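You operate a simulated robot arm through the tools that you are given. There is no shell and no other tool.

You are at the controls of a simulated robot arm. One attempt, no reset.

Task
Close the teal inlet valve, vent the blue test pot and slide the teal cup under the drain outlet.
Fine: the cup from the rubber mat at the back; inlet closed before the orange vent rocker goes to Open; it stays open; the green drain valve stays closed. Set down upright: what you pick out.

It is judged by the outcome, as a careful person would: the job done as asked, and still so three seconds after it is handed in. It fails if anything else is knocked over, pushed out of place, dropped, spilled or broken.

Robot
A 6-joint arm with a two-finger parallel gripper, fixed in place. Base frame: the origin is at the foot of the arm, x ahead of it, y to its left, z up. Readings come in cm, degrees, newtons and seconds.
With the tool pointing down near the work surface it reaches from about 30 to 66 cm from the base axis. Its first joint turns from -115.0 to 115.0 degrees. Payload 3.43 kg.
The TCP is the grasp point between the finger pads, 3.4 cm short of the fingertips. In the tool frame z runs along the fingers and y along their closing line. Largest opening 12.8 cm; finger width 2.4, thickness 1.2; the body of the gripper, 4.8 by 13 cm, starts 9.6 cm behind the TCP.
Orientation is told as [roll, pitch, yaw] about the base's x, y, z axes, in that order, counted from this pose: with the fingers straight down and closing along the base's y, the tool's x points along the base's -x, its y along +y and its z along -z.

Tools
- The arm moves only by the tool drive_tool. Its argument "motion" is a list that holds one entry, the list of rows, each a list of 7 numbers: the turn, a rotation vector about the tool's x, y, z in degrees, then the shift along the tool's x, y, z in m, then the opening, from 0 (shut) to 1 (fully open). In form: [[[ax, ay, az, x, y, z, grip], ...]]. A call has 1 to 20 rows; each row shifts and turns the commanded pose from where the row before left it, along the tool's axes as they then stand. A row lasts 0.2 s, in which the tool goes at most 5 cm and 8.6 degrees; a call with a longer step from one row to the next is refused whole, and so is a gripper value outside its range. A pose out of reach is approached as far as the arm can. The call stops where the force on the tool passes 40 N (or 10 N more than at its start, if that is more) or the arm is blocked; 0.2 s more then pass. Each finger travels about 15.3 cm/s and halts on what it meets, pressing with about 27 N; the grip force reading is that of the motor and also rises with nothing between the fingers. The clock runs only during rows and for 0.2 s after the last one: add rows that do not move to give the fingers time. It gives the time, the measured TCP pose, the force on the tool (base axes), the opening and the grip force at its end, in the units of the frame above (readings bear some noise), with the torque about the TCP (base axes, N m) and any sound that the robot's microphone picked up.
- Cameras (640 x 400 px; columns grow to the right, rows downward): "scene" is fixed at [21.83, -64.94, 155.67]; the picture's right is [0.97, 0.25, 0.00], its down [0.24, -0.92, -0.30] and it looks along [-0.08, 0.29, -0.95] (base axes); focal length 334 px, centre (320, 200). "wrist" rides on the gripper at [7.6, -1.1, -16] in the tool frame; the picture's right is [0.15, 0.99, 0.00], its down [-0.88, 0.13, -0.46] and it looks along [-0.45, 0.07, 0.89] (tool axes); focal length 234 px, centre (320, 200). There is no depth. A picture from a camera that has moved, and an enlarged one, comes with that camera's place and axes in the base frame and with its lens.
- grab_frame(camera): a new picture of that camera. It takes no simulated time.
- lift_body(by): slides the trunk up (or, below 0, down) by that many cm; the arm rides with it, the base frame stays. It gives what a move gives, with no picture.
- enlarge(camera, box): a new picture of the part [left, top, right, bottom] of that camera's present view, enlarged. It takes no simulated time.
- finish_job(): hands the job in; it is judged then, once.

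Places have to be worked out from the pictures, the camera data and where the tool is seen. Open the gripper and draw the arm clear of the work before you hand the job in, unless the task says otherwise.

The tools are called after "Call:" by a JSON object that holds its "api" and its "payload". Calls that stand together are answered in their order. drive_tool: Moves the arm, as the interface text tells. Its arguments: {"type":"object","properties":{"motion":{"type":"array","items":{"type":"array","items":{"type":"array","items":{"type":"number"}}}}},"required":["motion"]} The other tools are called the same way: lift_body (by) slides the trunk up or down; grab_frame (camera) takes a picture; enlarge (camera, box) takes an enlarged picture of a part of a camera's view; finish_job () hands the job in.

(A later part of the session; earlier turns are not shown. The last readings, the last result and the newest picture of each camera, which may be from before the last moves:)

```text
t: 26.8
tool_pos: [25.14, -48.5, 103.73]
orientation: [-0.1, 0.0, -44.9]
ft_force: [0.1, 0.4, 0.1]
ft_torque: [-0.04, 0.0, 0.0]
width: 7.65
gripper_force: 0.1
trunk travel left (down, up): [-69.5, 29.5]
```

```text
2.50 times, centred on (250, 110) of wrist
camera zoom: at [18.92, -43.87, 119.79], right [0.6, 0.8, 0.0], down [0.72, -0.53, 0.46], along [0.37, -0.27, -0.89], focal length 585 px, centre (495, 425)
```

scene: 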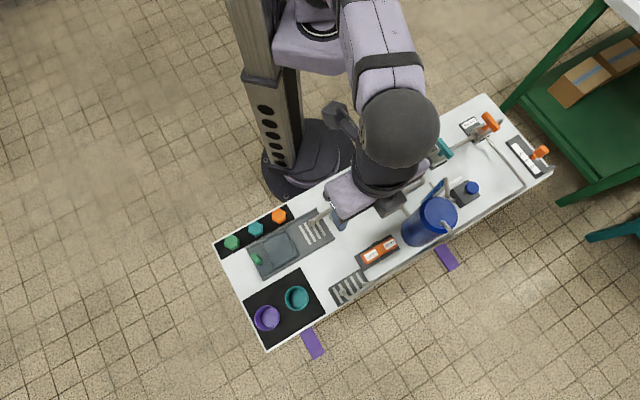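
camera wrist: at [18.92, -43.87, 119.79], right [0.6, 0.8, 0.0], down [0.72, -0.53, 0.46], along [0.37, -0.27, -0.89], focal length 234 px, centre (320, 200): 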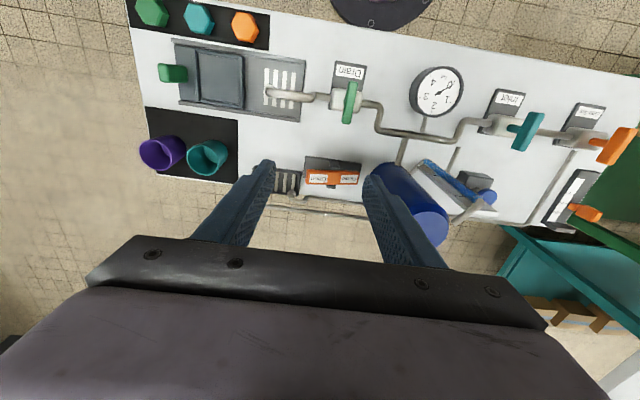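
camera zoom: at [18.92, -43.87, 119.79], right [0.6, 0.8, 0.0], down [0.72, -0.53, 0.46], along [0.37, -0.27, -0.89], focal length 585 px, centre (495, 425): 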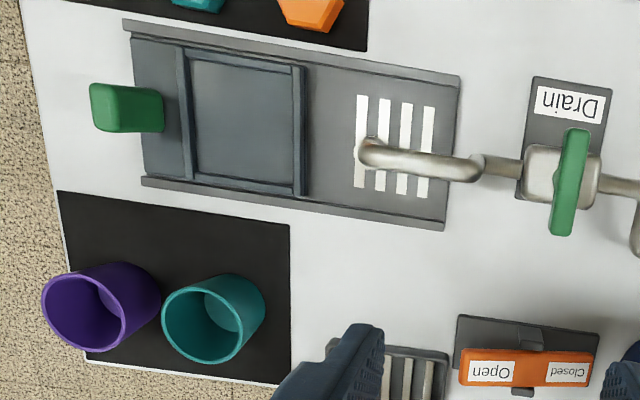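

The rocker's Open label is at (29.7, -52.1, 84.5). I'll close the fingers, move directly above the Open end and stop just short of it to check.

Call:
{"api": "drive_tool", "payload": {"motion": [[[0, 0, 0, 0, 0, 0, 0], [0, 0, 0, 0, 0, 0, 0], [0, 0, 0, -0.029, -0.0025, 0, 0], [0, 0, 0, -0.0283, -0.0025, 0, 0], [0, 0, 0, 0, 0, 0.04, 0], [0, 0, 0, 0, 0, 0.04, 0], [0, 0, 0, 0, 0, 0.025, 0], [0, 0, 0, 0, 0, 0, 0]]]}}

Call:
{"api": "enlarge", "payload": {"camera": "scene", "box": [330, 200, 450, 300]}}

Call:
{"api": "enlarge", "payload": {"camera": "wrist", "box": [240, 110, 420, 240]}}

```text
t: 28.6
tool_pos: [27.14, -50.05, 92.2]
orientation: [0.0, 0.0, -45.0]
ft_force: [0.5, 0.1, -0.2]
ft_torque: [0.0, -0.01, 0.03]
width: 0.0
gripper_force: 26.8
out of reach, approached as far as the arm can: row 3, 4
trunk travel left (down, up): [-69.5, 29.5]
```

```text
4.00 times, centred on (390, 250) of scene
camera zoom: at [21.83, -64.94, 155.67], right [0.97, 0.25, 0.0], down [0.24, -0.92, -0.3], along [-0.08, 0.29, -0.95], focal length 1334 px, centre (40, 0)
```

zoom: 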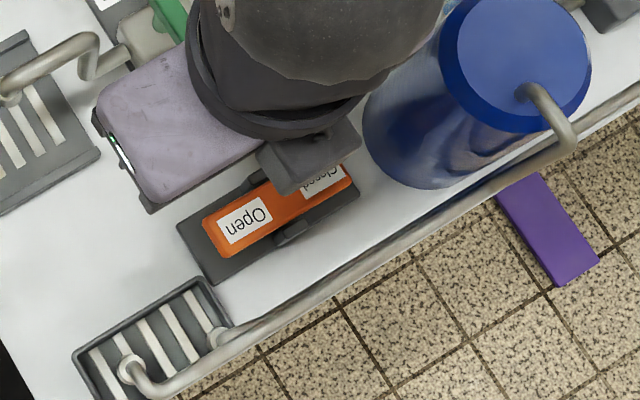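

```text
3.08 times, centred on (330, 175) of wrist
camera zoom: at [21.08, -45.39, 108.2], right [0.6, 0.8, 0.0], down [0.71, -0.53, 0.46], along [0.37, -0.27, -0.89], focal length 720 px, centre (289, 277)
```

zoom: 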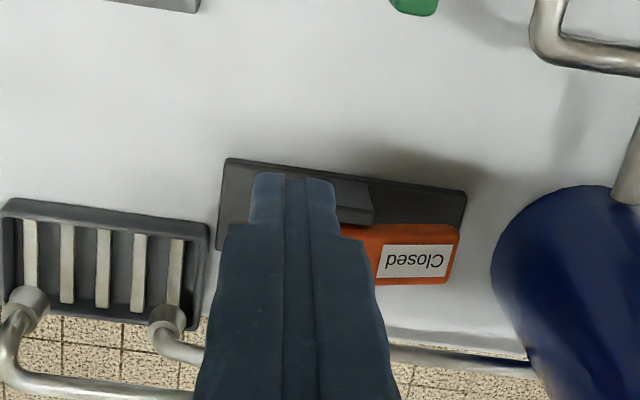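

The arm hit its reach limit at this trunk height, so I'm about 3 cm short of the rocker. I'll raise the tool, then lower the trunk to gain reach.

Call:
{"api": "drive_tool", "payload": {"motion": [[[0, 0, 0, 0.01, 0, -0.04, 0], [0, 0, 0, 0, 0, -0.04, 0], [0, 0, 0, 0, 0, -0.04, 0], [0, 0, 0, 0, 0, -0.04, 0], [0, 0, 0, 0, 0, -0.04, 0], [0, 0, 0, 0, 0, 0, 0]]]}}

Call:
{"api": "lift_body", "payload": {"by": -18}}

Call:
{"api": "grab_frame", "payload": {"camera": "scene"}}

```text
t: 30.0
tool_pos: [25.29, -46.15, 110.06]
orientation: [0.0, -0.2, -45.0]
ft_force: [-0.5, -0.1, 0.3]
ft_torque: [0.0, 0.01, -0.01]
width: 0.0
gripper_force: 26.8
out of reach, approached as far as the arm can: row 4, 5
trunk travel left (down, up): [-69.5, 29.5]
```

```text
t: 32.0
tool_pos: [25.44, -46.24, 92.05]
orientation: [0.0, -0.1, -45.0]
ft_force: [1.1, -0.2, -0.3]
ft_torque: [0.02, -0.02, 0.01]
width: 0.02
gripper_force: 27.6
trunk travel left (down, up): [-51.5, 47.5]
```

```text
taken
```

scene: 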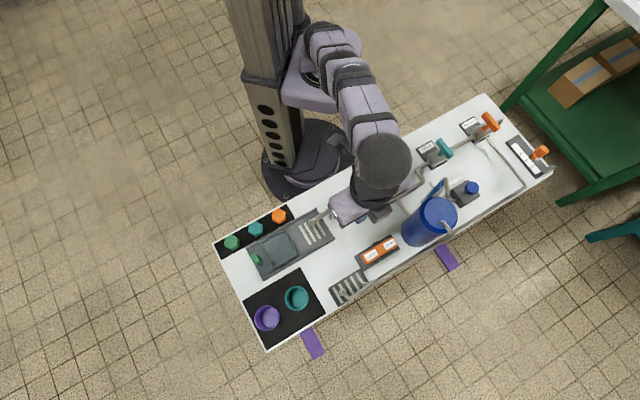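

Reach is actually best when the tool is lower relative to the shoulder, so lowering was the wrong direction. I estimate the optimum is the original trunk height with the tool near z≈87, so I'll raise the trunk back 36 cm.

Call:
{"api": "lift_body", "payload": {"by": 36}}

Call:
{"api": "drive_tool", "payload": {"motion": [[[0, 0, 0, 0, 0, 0.04, 0], [0, 0, 0, 0, 0, 0.04, 0], [0, 0, 0, 0, 0, 0.04, 0], [0, 0, 0, 0, 0, 0.04, 0], [0, 0, 0, 0, 0, 0.04, 0], [0, 0, 0, 0, 0, 0.04, 0], [0, 0, 0, 0, 0, 0.04, 0], [0, 0, 0, 0, 0, 0, 0]]]}}

```text
t: 35.5
tool_pos: [25.45, -46.28, 128.0]
orientation: [0.1, -0.1, -45.0]
ft_force: [0.0, 0.2, 0.5]
ft_torque: [0.01, 0.02, 0.04]
width: 0.0
gripper_force: 27.6
trunk travel left (down, up): [-87.5, 11.5]
```

```text
t: 37.3
tool_pos: [25.31, -46.29, 99.95]
orientation: [0.0, -0.1, -44.9]
ft_force: [-0.5, -1.0, 0.4]
ft_torque: [-0.02, -0.01, -0.01]
width: 0.0
gripper_force: 27.1
trunk travel left (down, up): [-87.5, 11.5]
```

Now at z≈100 with more reach. Moving above the rocker's Open end and down to just above it.

Call:
{"api": "drive_tool", "payload": {"motion": [[[0, 0, 0, -0.024, -0.0072, 0, 0], [0, 0, 0, -0.024, -0.0072, 0, 0], [0, 0, 0, -0.024, -0.0072, 0, 0], [0, 0, 0, 0, 0, 0.04, 0], [0, 0, 0, 0, 0, 0.04, 0], [0, 0, 0, 0, 0, 0, 0]]]}}

Call:
{"api": "enlarge", "payload": {"camera": "scene", "box": [330, 200, 450, 300]}}

Call:
{"api": "enlarge", "payload": {"camera": "wrist", "box": [240, 110, 420, 240]}}

```text
t: 38.7
tool_pos: [28.9, -52.92, 92.09]
orientation: [-0.1, -0.1, -45.0]
ft_force: [0.5, 1.2, 0.7]
ft_torque: [0.0, -0.02, 0.01]
width: 0.0
gripper_force: 27.0
trunk travel left (down, up): [-87.5, 11.5]
```

```text
4.00 times, centred on (390, 250) of scene
camera zoom: at [21.83, -64.94, 155.67], right [0.97, 0.25, 0.0], down [0.24, -0.92, -0.3], along [-0.08, 0.29, -0.95], focal length 1334 px, centre (40, 0)
```

zoom: 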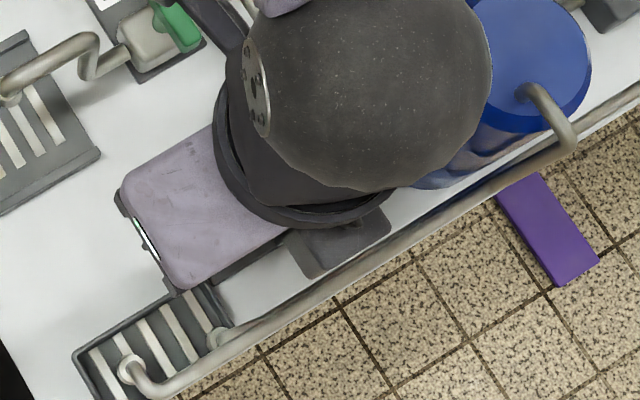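

```text
3.08 times, centred on (330, 175) of wrist
camera zoom: at [22.74, -48.32, 108.1], right [0.6, 0.8, 0.0], down [0.71, -0.53, 0.46], along [0.37, -0.27, -0.89], focal length 720 px, centre (289, 277)
```

zoom: 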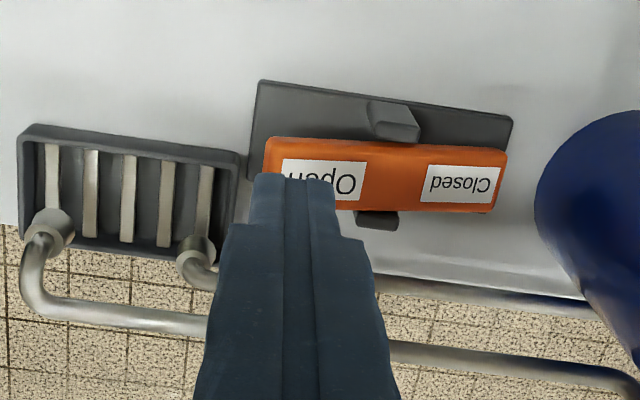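

The tip will land on the Open label about 0.4 cm inward of its centreline. I'll shift outward 0.4 cm and descend to contact gently.

Call:
{"api": "drive_tool", "payload": {"motion": [[[0, 0, 0, -0.004, 0, 0, 0], [0, 0, 0, 0, 0, 0.02, 0], [0, 0, 0, 0, 0, 0.01, 0], [0, 0, 0, 0, 0, 0.005, 0], [0, 0, 0, 0, 0, 0.003, 0], [0, 0, 0, 0, 0, 0, 0]]]}}

Call:
{"api": "enlarge", "payload": {"camera": "wrist", "box": [240, 110, 420, 240]}}

```text
t: 40.1
tool_pos: [29.25, -53.28, 88.29]
orientation: [0.0, 0.0, -45.0]
ft_force: [0.2, 0.1, 0.0]
ft_torque: [0.01, -0.02, -0.02]
width: 0.01
gripper_force: 26.9
trunk travel left (down, up): [-87.5, 11.5]
```

```text
3.08 times, centred on (330, 175) of wrist
camera zoom: at [23.11, -48.63, 104.22], right [0.6, 0.8, 0.0], down [0.71, -0.53, 0.46], along [0.37, -0.27, -0.89], focal length 720 px, centre (289, 277)
```

zoom: 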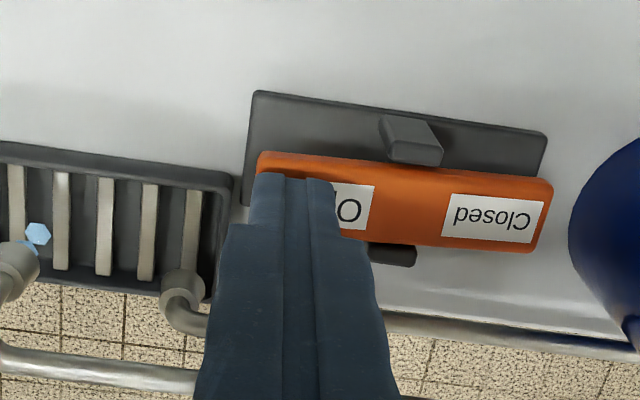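

There's a small light-blue spot near the left outlet of the far tray. I'll check what it is before pressing further.

Call:
{"api": "enlarge", "payload": {"camera": "scene", "box": [310, 230, 430, 330]}}

Call:
{"api": "grab_frame", "payload": {"camera": "wrist"}}

Call:
{"api": "enlarge", "payload": {"camera": "wrist", "box": [120, 120, 260, 240]}}

```text
4.00 times, centred on (370, 280) of scene
camera zoom: at [21.83, -64.94, 155.67], right [0.97, 0.25, 0.0], down [0.24, -0.92, -0.3], along [-0.08, 0.29, -0.95], focal length 1334 px, centre (120, -120)
```

zoom: 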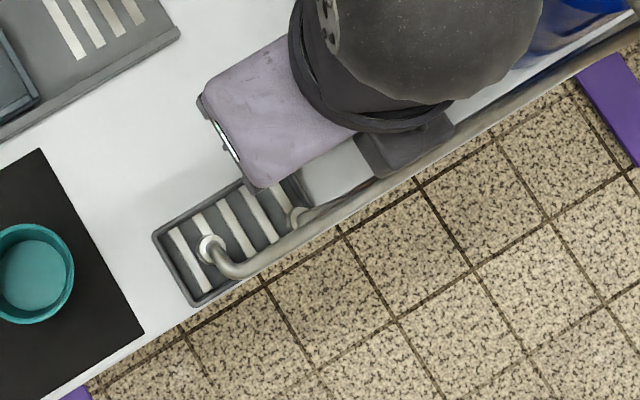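

```text
taken
camera wrist: at [23.11, -48.63, 104.22], right [0.6, 0.8, 0.0], down [0.71, -0.53, 0.46], along [0.37, -0.27, -0.89], focal length 234 px, centre (320, 200)
```

wrist: 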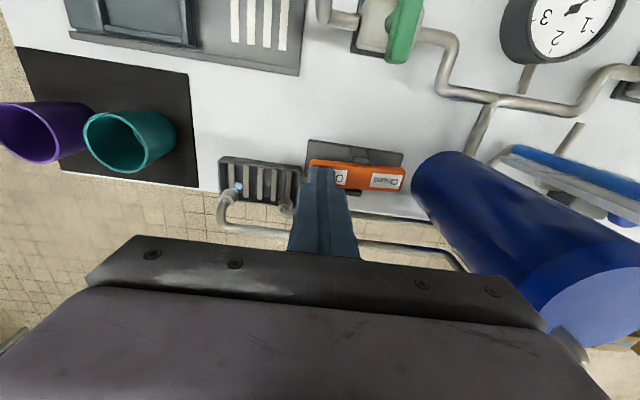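

```text
3.33 times, centred on (190, 180) of wrist
camera zoom: at [23.11, -48.63, 104.22], right [0.6, 0.8, 0.0], down [0.71, -0.53, 0.46], along [0.37, -0.27, -0.89], focal length 781 px, centre (753, 267)
```

zoom: 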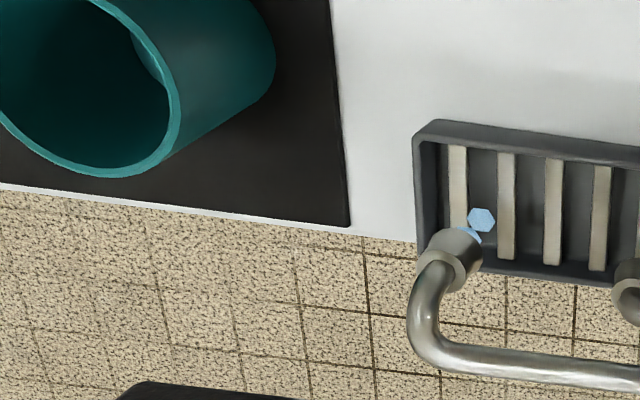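

It's a droplet leaving a pipe outlet into its own drip tray, which is harmless. I'll keep pressing the Open end down in small steps and watch the force.

Call:
{"api": "drive_tool", "payload": {"motion": [[[0, 0, 0, 0, 0, 0.004, 0], [0, 0, 0, 0, 0, 0.004, 0], [0, 0, 0, 0, 0, 0, 0]]]}}

Call:
{"api": "enlarge", "payload": {"camera": "wrist", "box": [200, 110, 420, 240]}}

```text
t: 40.9
tool_pos: [29.27, -53.2, 87.46]
orientation: [0.0, -0.1, -45.0]
ft_force: [-1.4, -2.0, 1.5]
ft_torque: [-0.05, 0.03, 0.0]
width: 0.0
gripper_force: 26.8
trunk travel left (down, up): [-87.5, 11.5]
```

```text
2.91 times, centred on (310, 175) of wrist
camera zoom: at [23.07, -48.64, 103.45], right [0.6, 0.8, 0.0], down [0.71, -0.53, 0.46], along [0.37, -0.27, -0.89], focal length 681 px, centre (349, 273)
```

zoom: 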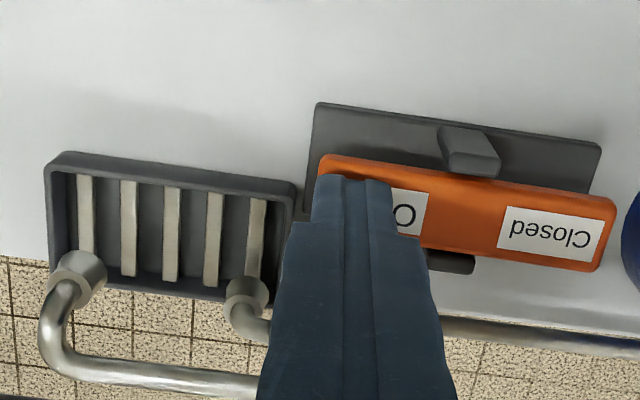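

Contact made and the Closed end is rising. Pressing further.

Call:
{"api": "drive_tool", "payload": {"motion": [[[0, 0, 0, 0, 0, 0.004, 0], [0, 0, 0, 0, 0, 0.004, 0], [0, 0, 0, 0, 0, 0, 0]]]}}

Call:
{"api": "enlarge", "payload": {"camera": "wrist", "box": [200, 110, 420, 240]}}

```text
t: 41.7
tool_pos: [29.23, -53.41, 86.82]
orientation: [-0.2, -0.2, -45.0]
ft_force: [-1.6, -0.3, 8.5]
ft_torque: [0.11, 0.1, 0.06]
width: 0.0
gripper_force: 26.3
trunk travel left (down, up): [-87.5, 11.5]
```

```text
2.91 times, centred on (310, 175) of wrist
camera zoom: at [23.08, -48.6, 102.77], right [0.6, 0.8, 0.0], down [0.71, -0.53, 0.46], along [0.37, -0.27, -0.89], focal length 681 px, centre (349, 273)
```

zoom: 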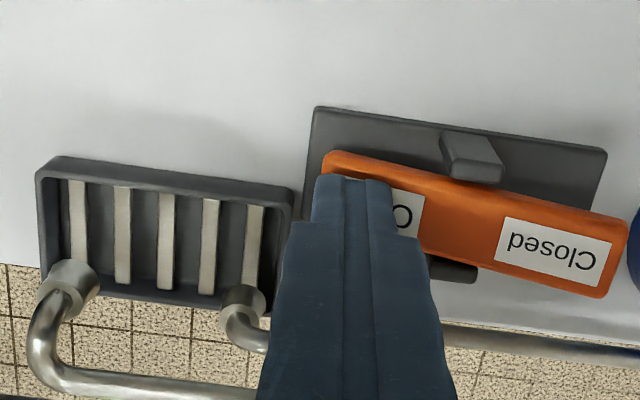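

The Closed end is clearly up now and force is 8.5 N. A little more to seat it fully.

Call:
{"api": "drive_tool", "payload": {"motion": [[[0, 0, 0, 0, 0, 0.003, 0], [0, 0, 0, 0, 0, 0.002, 0], [0, 0, 0, 0, 0, 0, 0]]]}}

Call:
{"api": "enlarge", "payload": {"camera": "wrist", "box": [200, 110, 420, 240]}}

```text
t: 42.5
tool_pos: [29.17, -53.26, 86.74]
orientation: [-0.1, -0.6, -45.0]
ft_force: [-2.3, 2.5, 35.1]
ft_torque: [0.5, -0.03, 0.09]
width: 0.0
gripper_force: 26.8
trunk travel left (down, up): [-87.5, 11.5]
```

```text
2.91 times, centred on (310, 175) of wrist
camera zoom: at [23.01, -48.46, 102.67], right [0.6, 0.8, -0.01], down [0.71, -0.52, 0.47], along [0.37, -0.28, -0.89], focal length 681 px, centre (349, 273)
```

zoom: 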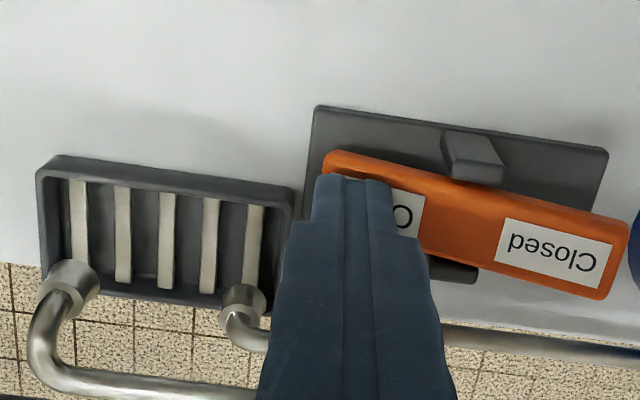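

The rocker is at its stop (35 N, no further travel). I'll lift off and check that it stays open.

Call:
{"api": "drive_tool", "payload": {"motion": [[[0, 0, 0, 0, 0, -0.01, 0], [0, 0, 0, 0, 0, -0.03, 0], [0, 0, 0, 0, 0, -0.04, 0], [0, 0, 0, 0, 0, -0.04, 0], [0, 0, 0, 0.04, 0, 0, 0], [0, 0, 0, 0.04, 0, 0, 0], [0, 0, 0, 0, 0, 0, 0.6], [0, 0, 0, 0, 0, 0, 0.6], [0, 0, 0, 0, 0, 0, 0.6]]]}}

Call:
{"api": "grab_frame", "payload": {"camera": "wrist"}}

Call:
{"api": "enlarge", "payload": {"camera": "scene", "box": [330, 200, 450, 300]}}

Call:
{"api": "enlarge", "payload": {"camera": "wrist", "box": [240, 110, 400, 230]}}

```text
t: 44.5
tool_pos: [23.69, -47.6, 98.14]
orientation: [0.0, -0.1, -45.0]
ft_force: [0.0, -0.5, 0.3]
ft_torque: [-0.01, 0.01, -0.01]
width: 7.69
gripper_force: 0.0
trunk travel left (down, up): [-87.5, 11.5]
```

```text
taken
camera wrist: at [17.47, -42.95, 114.21], right [0.6, 0.8, 0.0], down [0.71, -0.53, 0.46], along [0.37, -0.27, -0.89], focal length 234 px, centre (320, 200)
```

wrist: 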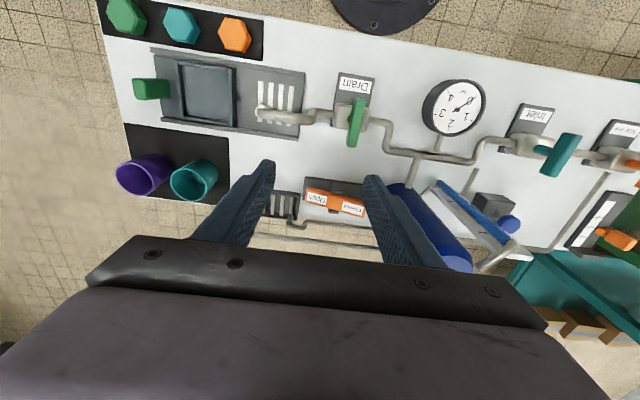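

```text
4.00 times, centred on (390, 250) of scene
camera zoom: at [21.83, -64.94, 155.67], right [0.97, 0.25, 0.0], down [0.24, -0.92, -0.3], along [-0.08, 0.29, -0.95], focal length 1334 px, centre (40, 0)
```

zoom: 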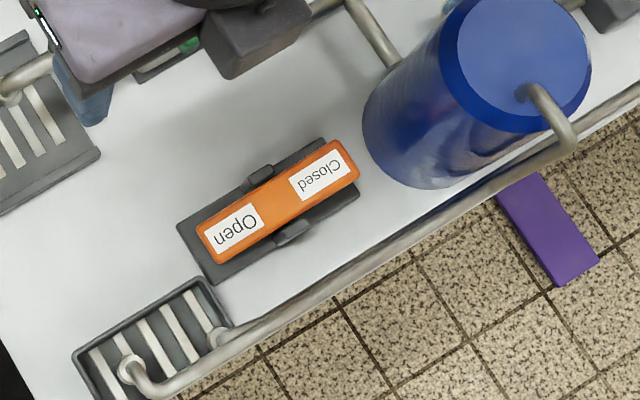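

```text
3.33 times, centred on (320, 170) of wrist
camera zoom: at [17.47, -42.95, 114.21], right [0.6, 0.8, 0.0], down [0.71, -0.53, 0.46], along [0.37, -0.27, -0.89], focal length 781 px, centre (320, 300)
```

zoom: 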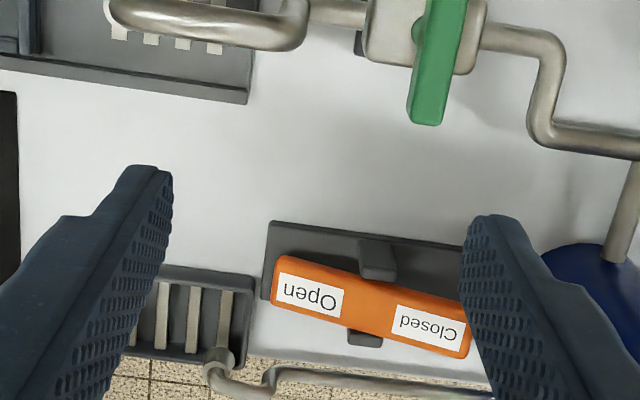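

The rocker stays Open. Now for the cup: I'll enlarge the cup, sled and outlet in this view to locate them.

Call:
{"api": "enlarge", "payload": {"camera": "wrist", "box": [100, 50, 320, 220]}}

Call:
{"api": "enlarge", "payload": {"camera": "wrist", "box": [400, 60, 520, 160]}}

```text
2.35 times, centred on (210, 135) of wrist
camera zoom: at [17.47, -42.95, 114.21], right [0.6, 0.8, 0.0], down [0.71, -0.53, 0.46], along [0.37, -0.27, -0.89], focal length 551 px, centre (579, 353)
```

zoom: 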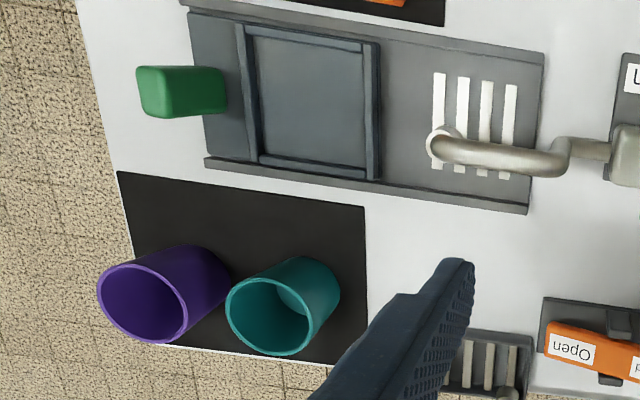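

```text
4.00 times, centred on (460, 110) of wrist
camera zoom: at [17.47, -42.95, 114.21], right [0.6, 0.8, 0.0], down [0.71, -0.53, 0.46], along [0.37, -0.27, -0.89], focal length 937 px, centre (-240, 560)
```

zoom: 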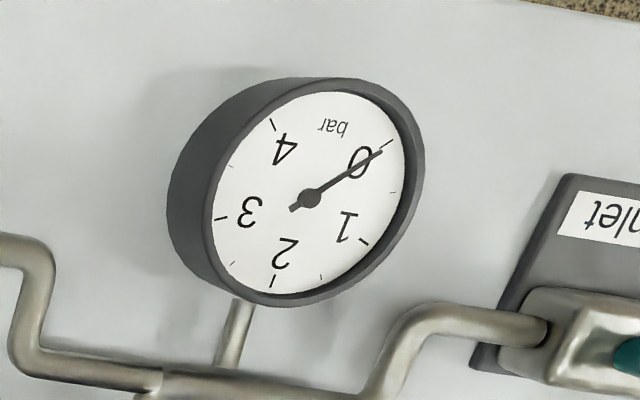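

Gauge reads 0. I estimate the teal cup rim centre at about (16.8, -64.9, 85), about 5 cm wide and 5.5 cm tall; the outlet at (16, -49.6, 88) and the sled pocket at (9.6, -55.6). I'll turn the tool to yaw -100° so the fingers clear the purple cup, move near the teal cup, and look.

Call:
{"api": "drive_tool", "payload": {"motion": [[[0, 0, 6.875, 0, 0, 0, 0.6], [0, 0, 6.875, 0, 0, 0, 0.6], [0, 0, 6.875, 0, 0, 0, 0.6], [0, 0, 6.875, 0, 0, 0, 0.6], [0, 0, 6.875, 0, 0, 0, 0.6], [0, 0, 6.875, 0, 0, 0, 0.6], [0, 0, 6.875, 0, 0, 0, 0.6], [0, 0, 6.875, 0, 0, 0, 0.6], [0, 0, 0, -0.0332, -0.0144, 0, 0.6], [0, 0, 0, -0.0332, -0.0144, 0, 0.6], [0, 0, 0, -0.0332, -0.0144, 0, 0.6], [0, 0, 0, -0.0332, -0.0144, 0, 0.6], [0, 0, 0, 0, 0, 0, 0.6]]]}}

Call:
{"api": "grab_frame", "payload": {"camera": "wrist"}}

Call:
{"api": "grab_frame", "payload": {"camera": "scene"}}

```text
t: 47.3
tool_pos: [15.46, -59.44, 98.21]
orientation: [0.0, -0.1, -99.9]
ft_force: [0.3, 0.7, 0.0]
ft_torque: [0.01, -0.01, 0.02]
width: 7.67
gripper_force: 0.0
trunk travel left (down, up): [-87.5, 11.5]
```

```text
taken
camera wrist: at [15.72, -51.7, 114.18], right [1.0, -0.03, 0.0], down [-0.02, -0.89, 0.46], along [-0.01, -0.46, -0.89], focal length 234 px, centre (320, 200)
```

wrist: 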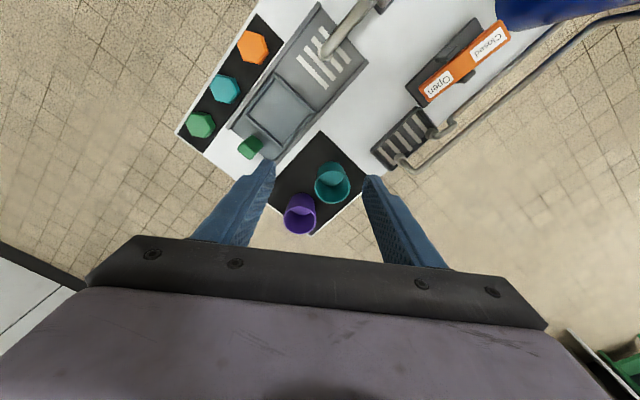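

```text
taken
```

scene: 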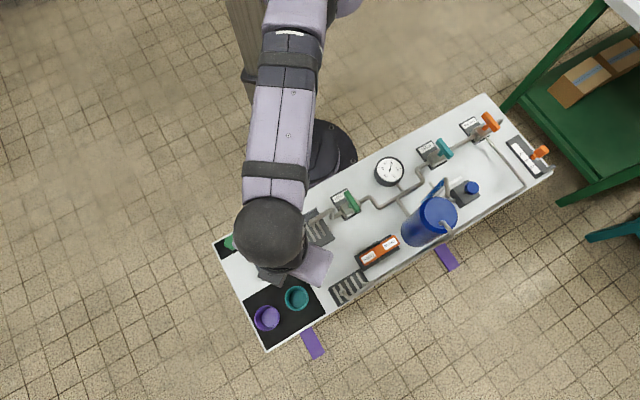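

I'll zoom in on the cups in this view for precise triangulation.

Call:
{"api": "enlarge", "payload": {"camera": "wrist", "box": [260, 120, 400, 250]}}

Call:
{"api": "enlarge", "payload": {"camera": "wrist", "box": [170, 0, 390, 170]}}

```text
3.08 times, centred on (330, 185) of wrist
camera zoom: at [15.72, -51.7, 114.18], right [1.0, -0.03, 0.0], down [-0.02, -0.89, 0.46], along [-0.01, -0.46, -0.89], focal length 720 px, centre (289, 246)
```

zoom: 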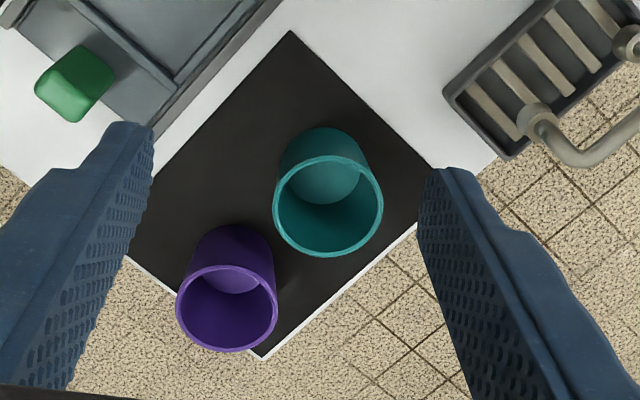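

```text
2.35 times, centred on (280, 85) of wrist
camera zoom: at [15.72, -51.7, 114.18], right [1.0, -0.03, 0.0], down [-0.02, -0.89, 0.46], along [-0.01, -0.46, -0.89], focal length 551 px, centre (414, 471)
```

zoom: 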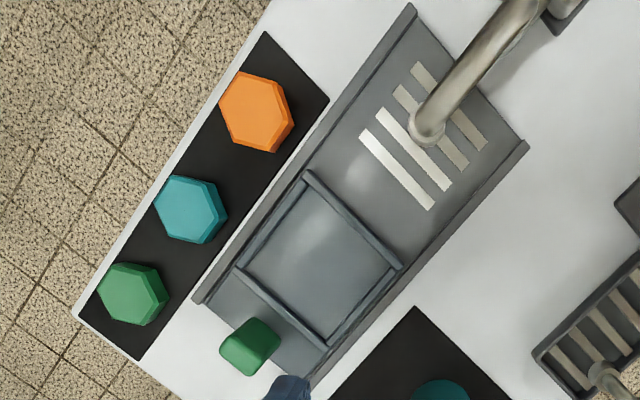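

The views agree: cup axis at (17.0, -64.9), rim z≈84.7, diameter ≈4.9. It sits right at the reach limit, so I'll tilt the tool 12° outward about its closing axis and move over the cup first.

Call:
{"api": "drive_tool", "payload": {"motion": [[[0, -6, 0, 0, 0, 0, 0.6], [0, -6, 0, 0, 0, 0, 0.6], [0, 0, 0, -0.0168, 0.0123, 0.0353, 0.6], [0, 0, 0, -0.0168, 0.0123, 0.0353, 0.6], [0, 0, 0, 0, 0, 0, 0.6]]]}}

Call:
{"api": "grab_frame", "payload": {"camera": "wrist"}}

Call:
{"api": "enlarge", "payload": {"camera": "scene", "box": [230, 240, 370, 350]}}

```text
t: 48.5
tool_pos: [17.22, -64.13, 92.0]
orientation: [0.0, -12.2, -99.9]
ft_force: [0.5, -0.4, -0.1]
ft_torque: [-0.01, 0.02, 0.0]
width: 7.7
gripper_force: 0.1
out of reach, approached as far as the arm can: row 4
trunk travel left (down, up): [-87.5, 11.5]
```

```text
taken
camera wrist: at [17.96, -53.29, 106.07], right [1.0, -0.03, -0.03], down [-0.01, -0.78, 0.63], along [-0.04, -0.63, -0.78], focal length 234 px, centre (320, 200)
```

wrist: 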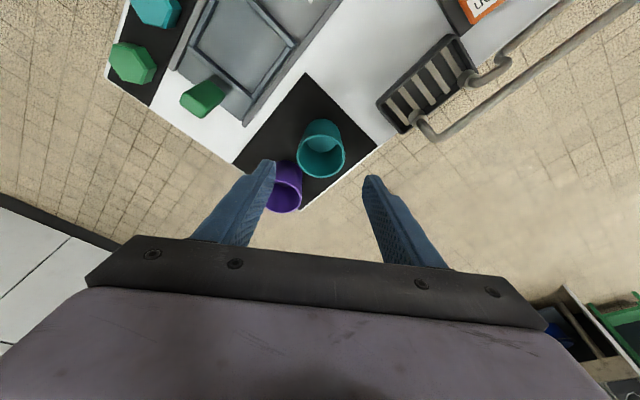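

```text
3.64 times, centred on (300, 295) of scene
camera zoom: at [21.83, -64.94, 155.67], right [0.97, 0.25, 0.0], down [0.24, -0.92, -0.3], along [-0.08, 0.29, -0.95], focal length 1213 px, centre (393, -146)
```

zoom: 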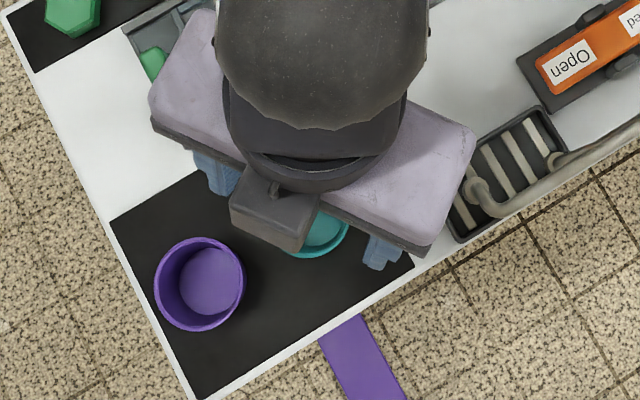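

Slightly short of reach (0.4 cm). I'll tilt a further 8° (total 20°), which also lowers the TCP reach I need, then descend partway and check.

Call:
{"api": "drive_tool", "payload": {"motion": [[[0, -4, 0, 0, 0, 0, 0.6], [0, -4, 0, 0, 0, 0, 0.6], [0, 0, 0, 0.0053, 0, 0.016, 0.6], [0, 0, 0, 0.0053, 0, 0.016, 0.6], [0, 0, 0, 0, 0, 0, 0.6]]]}}

Call:
{"api": "grab_frame", "payload": {"camera": "wrist"}}

Call:
{"api": "enlarge", "payload": {"camera": "wrist", "box": [230, 70, 410, 220]}}

```text
t: 49.7
tool_pos: [17.17, -64.3, 88.68]
orientation: [0.0, -20.1, -100.2]
ft_force: [-0.5, -0.7, 0.4]
ft_torque: [-0.01, 0.04, 0.0]
width: 7.68
gripper_force: 0.1
trunk travel left (down, up): [-87.5, 11.5]
```

```text
taken
camera wrist: at [18.21, -51.55, 101.1], right [1.0, -0.04, -0.05], down [0.01, -0.68, 0.73], along [-0.06, -0.73, -0.68], focal length 234 px, centre (320, 200)
```

wrist: 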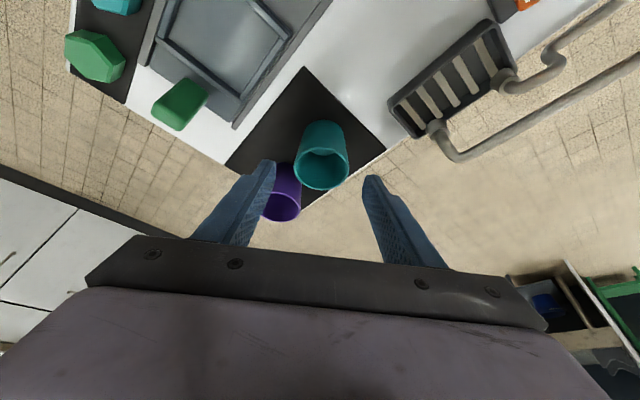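

```text
2.67 times, centred on (320, 145) of wrist
camera zoom: at [18.21, -51.55, 101.1], right [1.0, -0.04, -0.05], down [0.01, -0.68, 0.73], along [-0.06, -0.73, -0.68], focal length 624 px, centre (320, 347)
```

zoom: 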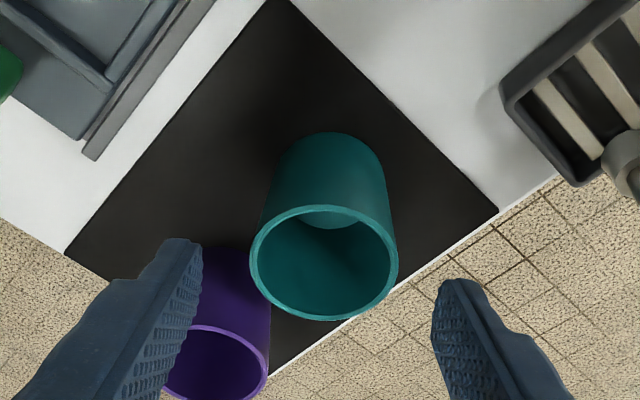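

Cup axis again works out to (17.06, -64.9) with the rim at 84.8, centred between the fingers to about 2 mm. Descending vertically the remaining 3.4 cm, then closing.

Call:
{"api": "drive_tool", "payload": {"motion": [[[0, 0, 0, 0.0058, 0.002, 0.016, 0.6], [0, 0, 0, 0.0058, 0, 0.016, 0.6], [0, 0, 0, 0, 0, 0, 0.6]]]}}

Call:
{"api": "enlarge", "payload": {"camera": "wrist", "box": [230, 70, 410, 220]}}

Call:
{"api": "enlarge", "payload": {"camera": "scene", "box": [230, 240, 370, 350]}}

```text
t: 50.5
tool_pos: [17.23, -64.18, 85.2]
orientation: [0.0, -20.1, -100.0]
ft_force: [0.2, -0.8, 0.1]
ft_torque: [0.01, 0.01, -0.02]
width: 7.7
gripper_force: 0.0
trunk travel left (down, up): [-87.5, 11.5]
```

```text
2.67 times, centred on (320, 145) of wrist
camera zoom: at [18.37, -51.57, 97.67], right [1.0, -0.04, -0.05], down [0.01, -0.68, 0.73], along [-0.06, -0.73, -0.68], focal length 624 px, centre (320, 347)
```

zoom: 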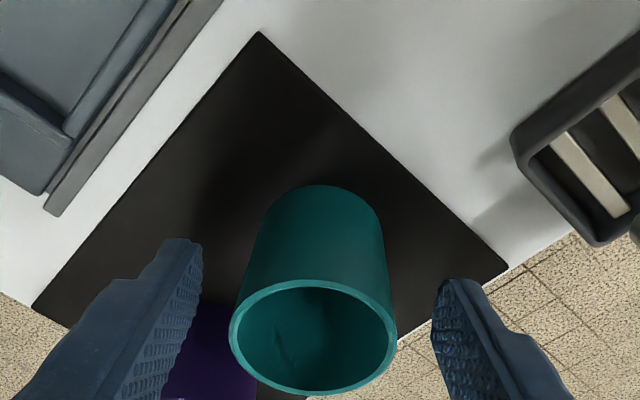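

```text
3.64 times, centred on (300, 295) of scene
camera zoom: at [21.83, -64.94, 155.67], right [0.97, 0.25, 0.0], down [0.24, -0.92, -0.3], along [-0.08, 0.29, -0.95], focal length 1213 px, centre (393, -146)
```

zoom: 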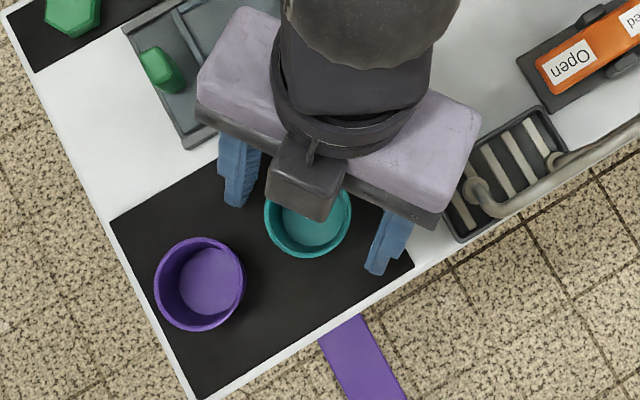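

Fingers straddle the cup symmetrically. Closing slowly onto it.

Call:
{"api": "drive_tool", "payload": {"motion": [[[0, 0, 0, 0, 0, 0, 0.5], [0, 0, 0, 0, 0, 0, 0.44], [0, 0, 0, 0, 0, 0, 0.4], [0, 0, 0, 0, 0, 0, 0.36], [0, 0, 0, 0, 0, 0, 0.33], [0, 0, 0, 0, 0, 0, 0.3], [0, 0, 0, 0, 0, 0, 0.3]]]}}

Call:
{"api": "enlarge", "payload": {"camera": "wrist", "box": [230, 70, 410, 220]}}

Call:
{"api": "enlarge", "payload": {"camera": "scene", "box": [230, 240, 370, 350]}}

```text
t: 52.1
tool_pos: [17.4, -64.27, 85.25]
orientation: [0.1, -20.1, -100.1]
ft_force: [-0.8, -0.1, 0.6]
ft_torque: [-0.01, -0.03, -0.03]
width: 4.63
gripper_force: 26.8
trunk travel left (down, up): [-87.5, 11.5]
```

```text
2.67 times, centred on (320, 145) of wrist
camera zoom: at [18.36, -51.57, 97.69], right [1.0, -0.04, -0.05], down [0.01, -0.68, 0.73], along [-0.06, -0.73, -0.68], focal length 624 px, centre (320, 347)
```

zoom: 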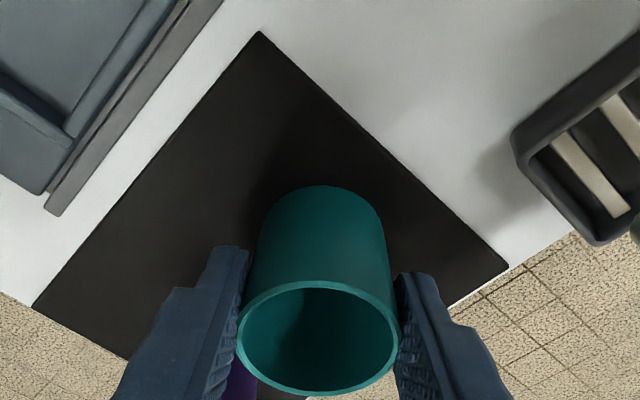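

```text
3.64 times, centred on (300, 295) of scene
camera zoom: at [21.83, -64.94, 155.67], right [0.97, 0.25, 0.0], down [0.24, -0.92, -0.3], along [-0.08, 0.29, -0.95], focal length 1213 px, centre (393, -146)
```

zoom: 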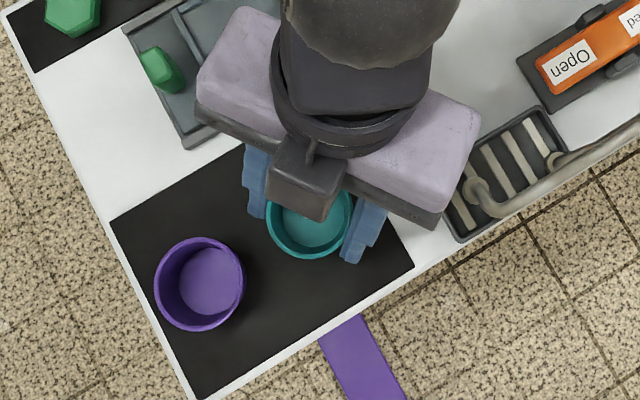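

The cup is gripped (4.63 cm, 27 N) and hasn't moved. Lifting 4 cm straight up, then easing inward.

Call:
{"api": "drive_tool", "payload": {"motion": [[[0, 0, 0, -0.0034, 0, -0.0094, 0.3], [0, 0, 0, -0.0051, 0, -0.0141, 0.3], [0, 0, 0, -0.0051, 0, -0.0141, 0.3], [0, 0, 0, 0, 0, 0, 0.3]]]}}

Call:
{"api": "grab_frame", "payload": {"camera": "wrist"}}

Call:
{"api": "enlarge", "payload": {"camera": "scene", "box": [230, 240, 370, 350]}}

```text
t: 53.1
tool_pos: [17.26, -64.21, 89.29]
orientation: [0.1, -20.1, -99.9]
ft_force: [0.1, 0.1, -0.6]
ft_torque: [0.02, -0.02, -0.05]
width: 4.65
gripper_force: 27.3
trunk travel left (down, up): [-87.5, 11.5]
```

```text
taken
camera wrist: at [18.36, -51.58, 101.6], right [1.0, -0.04, -0.05], down [0.01, -0.68, 0.73], along [-0.06, -0.73, -0.68], focal length 234 px, centre (320, 200)
```

wrist: 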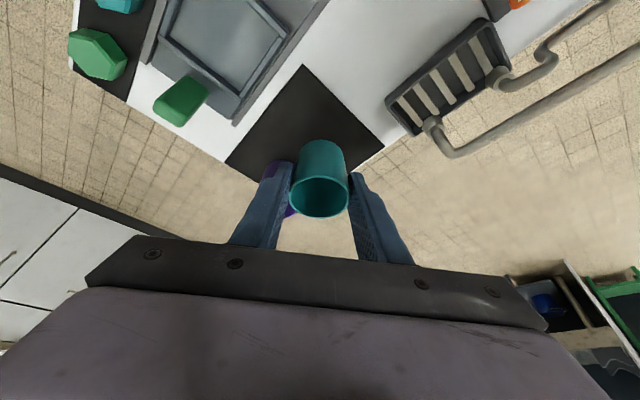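

```text
3.64 times, centred on (300, 295) of scene
camera zoom: at [21.83, -64.94, 155.67], right [0.97, 0.25, 0.0], down [0.24, -0.92, -0.3], along [-0.08, 0.29, -0.95], focal length 1213 px, centre (393, -146)
```

zoom: 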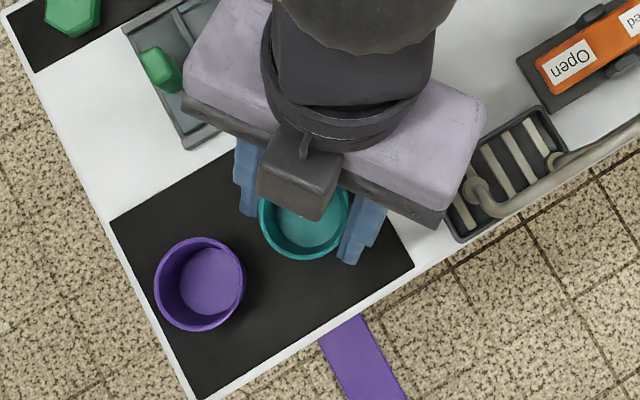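

Cup is lifted cleanly and upright. Carrying it over the sled pocket centre, estimated at about (10.0, -55.6).

Call:
{"api": "drive_tool", "payload": {"motion": [[[0, 0, 0, 0.0115, -0.0143, -0.0069, 0.3], [0, 0, 0, 0.0115, -0.0143, -0.0069, 0.3], [0, 0, 0, 0.0115, -0.0143, -0.0069, 0.3], [0, 0, 0, 0.0115, -0.0143, -0.0069, 0.3], [0, 0, 0, 0.0115, -0.0143, -0.0069, 0.3], [0, 0, 0, 0.0115, -0.0143, -0.0069, 0.3], [0, 0, 0, 0, 0, 0, 0.3], [0, 0, 0, 0, 0, 0, 0.3]]]}}

Call:
{"api": "grab_frame", "payload": {"camera": "wrist"}}

Call:
{"api": "enlarge", "payload": {"camera": "wrist", "box": [200, 60, 440, 230]}}

Call:
{"api": "enlarge", "payload": {"camera": "scene", "box": [200, 190, 360, 310]}}

```text
t: 54.9
tool_pos: [10.19, -54.79, 90.73]
orientation: [0.1, -20.1, -100.0]
ft_force: [0.0, -0.5, -0.9]
ft_torque: [-0.01, -0.01, 0.0]
width: 4.63
gripper_force: 26.9
trunk travel left (down, up): [-87.5, 11.5]
```

```text
taken
camera wrist: at [11.28, -42.21, 103.2], right [1.0, -0.04, -0.05], down [0.01, -0.68, 0.73], along [-0.06, -0.73, -0.68], focal length 234 px, centre (320, 200)
```

wrist: 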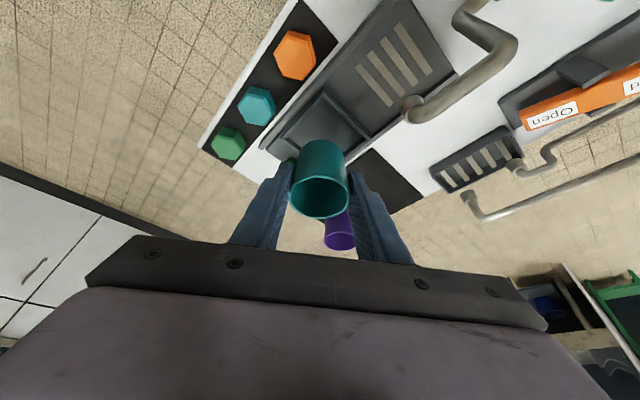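

```text
2.35 times, centred on (320, 145) of wrist
camera zoom: at [11.28, -42.21, 103.2], right [1.0, -0.04, -0.05], down [0.01, -0.68, 0.73], along [-0.06, -0.73, -0.68], focal length 551 px, centre (320, 329)
```

zoom: 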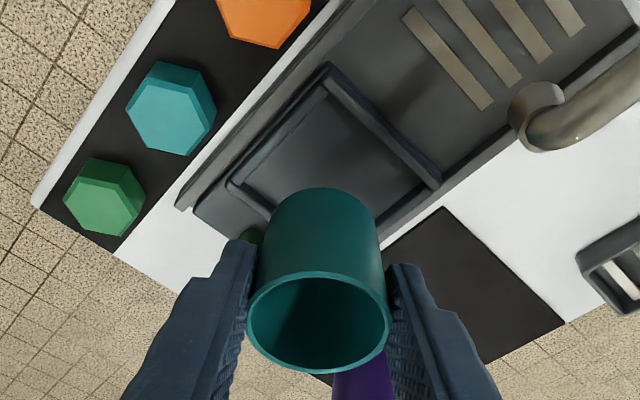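

```text
3.33 times, centred on (280, 250) of scene
camera zoom: at [21.83, -64.94, 155.67], right [0.97, 0.25, 0.0], down [0.24, -0.92, -0.3], along [-0.08, 0.29, -0.95], focal length 1112 px, centre (453, 33)
```

zoom: 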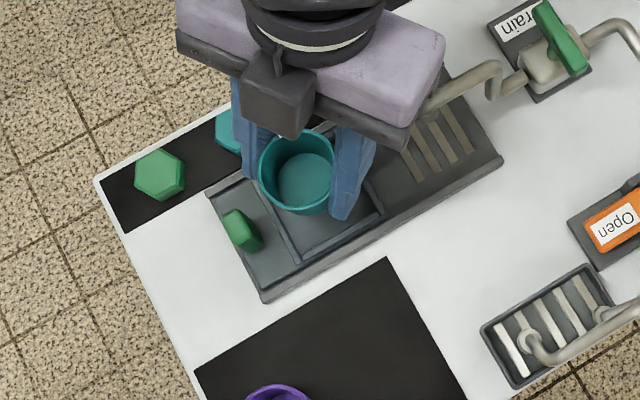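

Scene view puts the held cup at (9.5, -55.7) and the pocket at (9.5, -55.5), so it's well centred. Lowering 3.5 cm, then checking.

Call:
{"api": "drive_tool", "payload": {"motion": [[[0, 0, 0, 0.004, 0, 0.011, 0.3], [0, 0, 0, 0.004, 0, 0.011, 0.3], [0, 0, 0, 0.004, 0, 0.011, 0.3], [0, 0, 0, 0, 0, 0, 0.3]]]}}

Call:
{"api": "enlarge", "payload": {"camera": "wrist", "box": [200, 60, 440, 230]}}

Call:
{"api": "enlarge", "payload": {"camera": "scene", "box": [200, 190, 360, 310]}}

```text
t: 55.9
tool_pos: [10.13, -54.89, 87.15]
orientation: [0.1, -20.1, -100.0]
ft_force: [0.3, -0.1, -0.4]
ft_torque: [0.01, -0.01, 0.0]
width: 4.62
gripper_force: 27.6
trunk travel left (down, up): [-87.5, 11.5]
```

```text
2.35 times, centred on (320, 145) of wrist
camera zoom: at [11.24, -42.24, 99.64], right [1.0, -0.04, -0.05], down [0.01, -0.68, 0.73], along [-0.06, -0.73, -0.68], focal length 551 px, centre (320, 329)
```

zoom: 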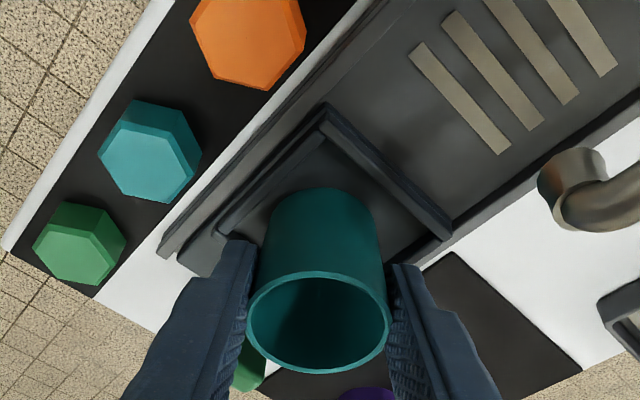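

```text
3.33 times, centred on (280, 250) of scene
camera zoom: at [21.83, -64.94, 155.67], right [0.97, 0.25, 0.0], down [0.24, -0.92, -0.3], along [-0.08, 0.29, -0.95], focal length 1112 px, centre (453, 33)
```

zoom: 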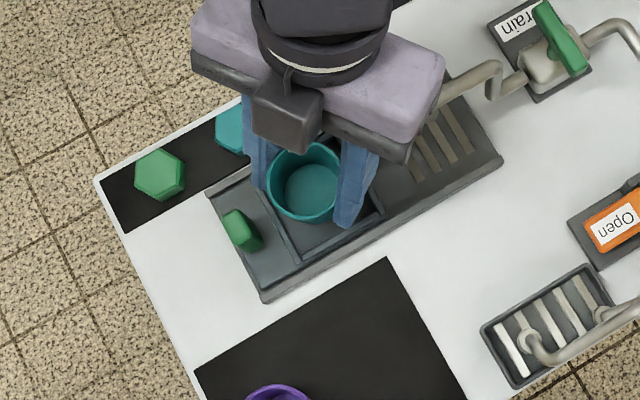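

The cup base is over the pocket interior with margin. Lowering in small steps until contact.

Call:
{"api": "drive_tool", "payload": {"motion": [[[0, 0, 0, 0.001, 0, 0.0028, 0.3], [0, 0, 0, 0.001, 0, 0.0028, 0.3], [0, 0, 0, 0, 0, 0, 0.3]]]}}

```text
t: 56.7
tool_pos: [10.16, -54.99, 86.58]
orientation: [0.1, -20.1, -100.2]
ft_force: [-0.7, 0.2, -0.3]
ft_torque: [0.02, 0.0, 0.0]
width: 4.63
gripper_force: 27.3
trunk travel left (down, up): [-87.5, 11.5]
```

No contact yet; continuing down.

Call:
{"api": "drive_tool", "payload": {"motion": [[[0, 0, 0, 0.0007, 0, 0.0019, 0.3], [0, 0, 0, 0.0007, 0, 0.0019, 0.3], [0, 0, 0, 0, 0, 0, 0.3]]]}}

Call:
{"api": "enlarge", "payload": {"camera": "wrist", "box": [200, 60, 440, 230]}}

```text
t: 57.5
tool_pos: [10.05, -55.01, 86.49]
orientation: [0.2, -20.5, -100.1]
ft_force: [-1.8, 2.1, 18.2]
ft_torque: [0.06, -0.14, -0.05]
width: 4.6
gripper_force: 27.5
trunk travel left (down, up): [-87.5, 11.5]
```

```text
2.35 times, centred on (320, 145) of wrist
camera zoom: at [11.21, -42.26, 98.85], right [1.0, -0.04, -0.05], down [0.01, -0.68, 0.74], along [-0.06, -0.73, -0.68], focal length 551 px, centre (320, 329)
```

zoom: 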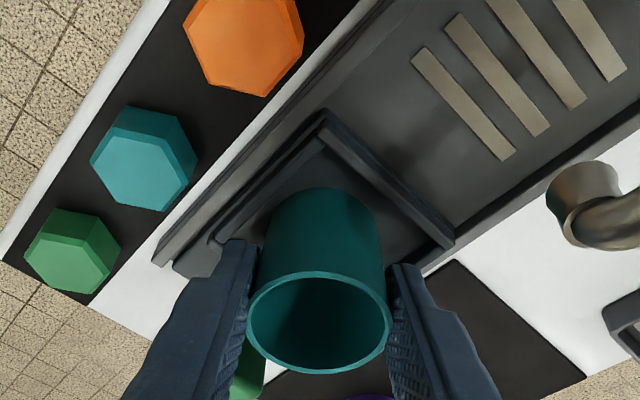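

Contact at 18 N with the cup resting on the pocket floor (bottom z≈80.8). I'll relieve the load by 1 mm, open the fingers gradually and check.

Call:
{"api": "drive_tool", "payload": {"motion": [[[0, 0, 0, -0.0005, 0, -0.0014, 0.3], [0, 0, 0, 0, 0, 0, 0.34], [0, 0, 0, 0, 0, 0, 0.38], [0, 0, 0, 0, 0, 0, 0.42], [0, 0, 0, 0, 0, 0, 0.46], [0, 0, 0, 0, 0, 0, 0.48], [0, 0, 0, 0, 0, 0, 0.48]]]}}

Call:
{"api": "enlarge", "payload": {"camera": "wrist", "box": [200, 60, 440, 230]}}

Call:
{"api": "enlarge", "payload": {"camera": "scene", "box": [200, 190, 360, 310]}}

```text
t: 59.1
tool_pos: [10.15, -54.97, 86.48]
orientation: [0.2, -20.0, -99.9]
ft_force: [0.2, -0.7, -0.9]
ft_torque: [0.01, 0.04, -0.01]
width: 6.13
gripper_force: 0.1
trunk travel left (down, up): [-87.5, 11.5]
```

```text
2.35 times, centred on (320, 145) of wrist
camera zoom: at [11.27, -42.31, 98.79], right [1.0, -0.04, -0.05], down [0.01, -0.68, 0.73], along [-0.06, -0.73, -0.68], focal length 551 px, centre (320, 329)
```

zoom: 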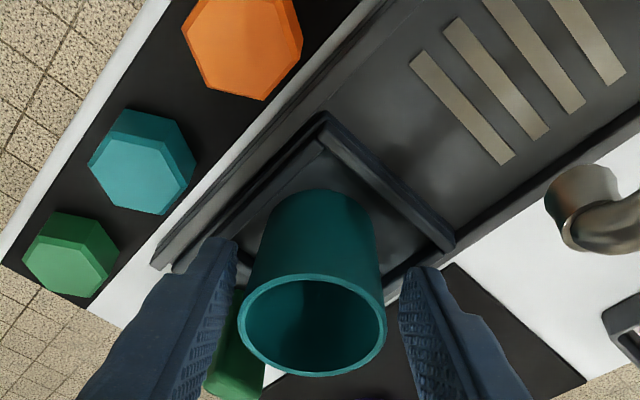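

```text
3.33 times, centred on (280, 250) of scene
camera zoom: at [21.83, -64.94, 155.67], right [0.97, 0.25, 0.0], down [0.24, -0.92, -0.3], along [-0.08, 0.29, -0.95], focal length 1112 px, centre (453, 33)
```

zoom: 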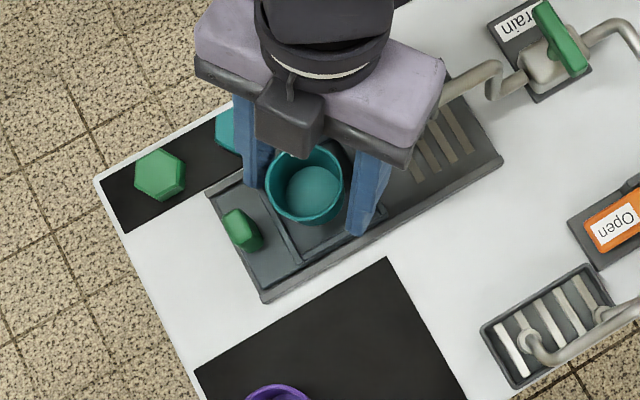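

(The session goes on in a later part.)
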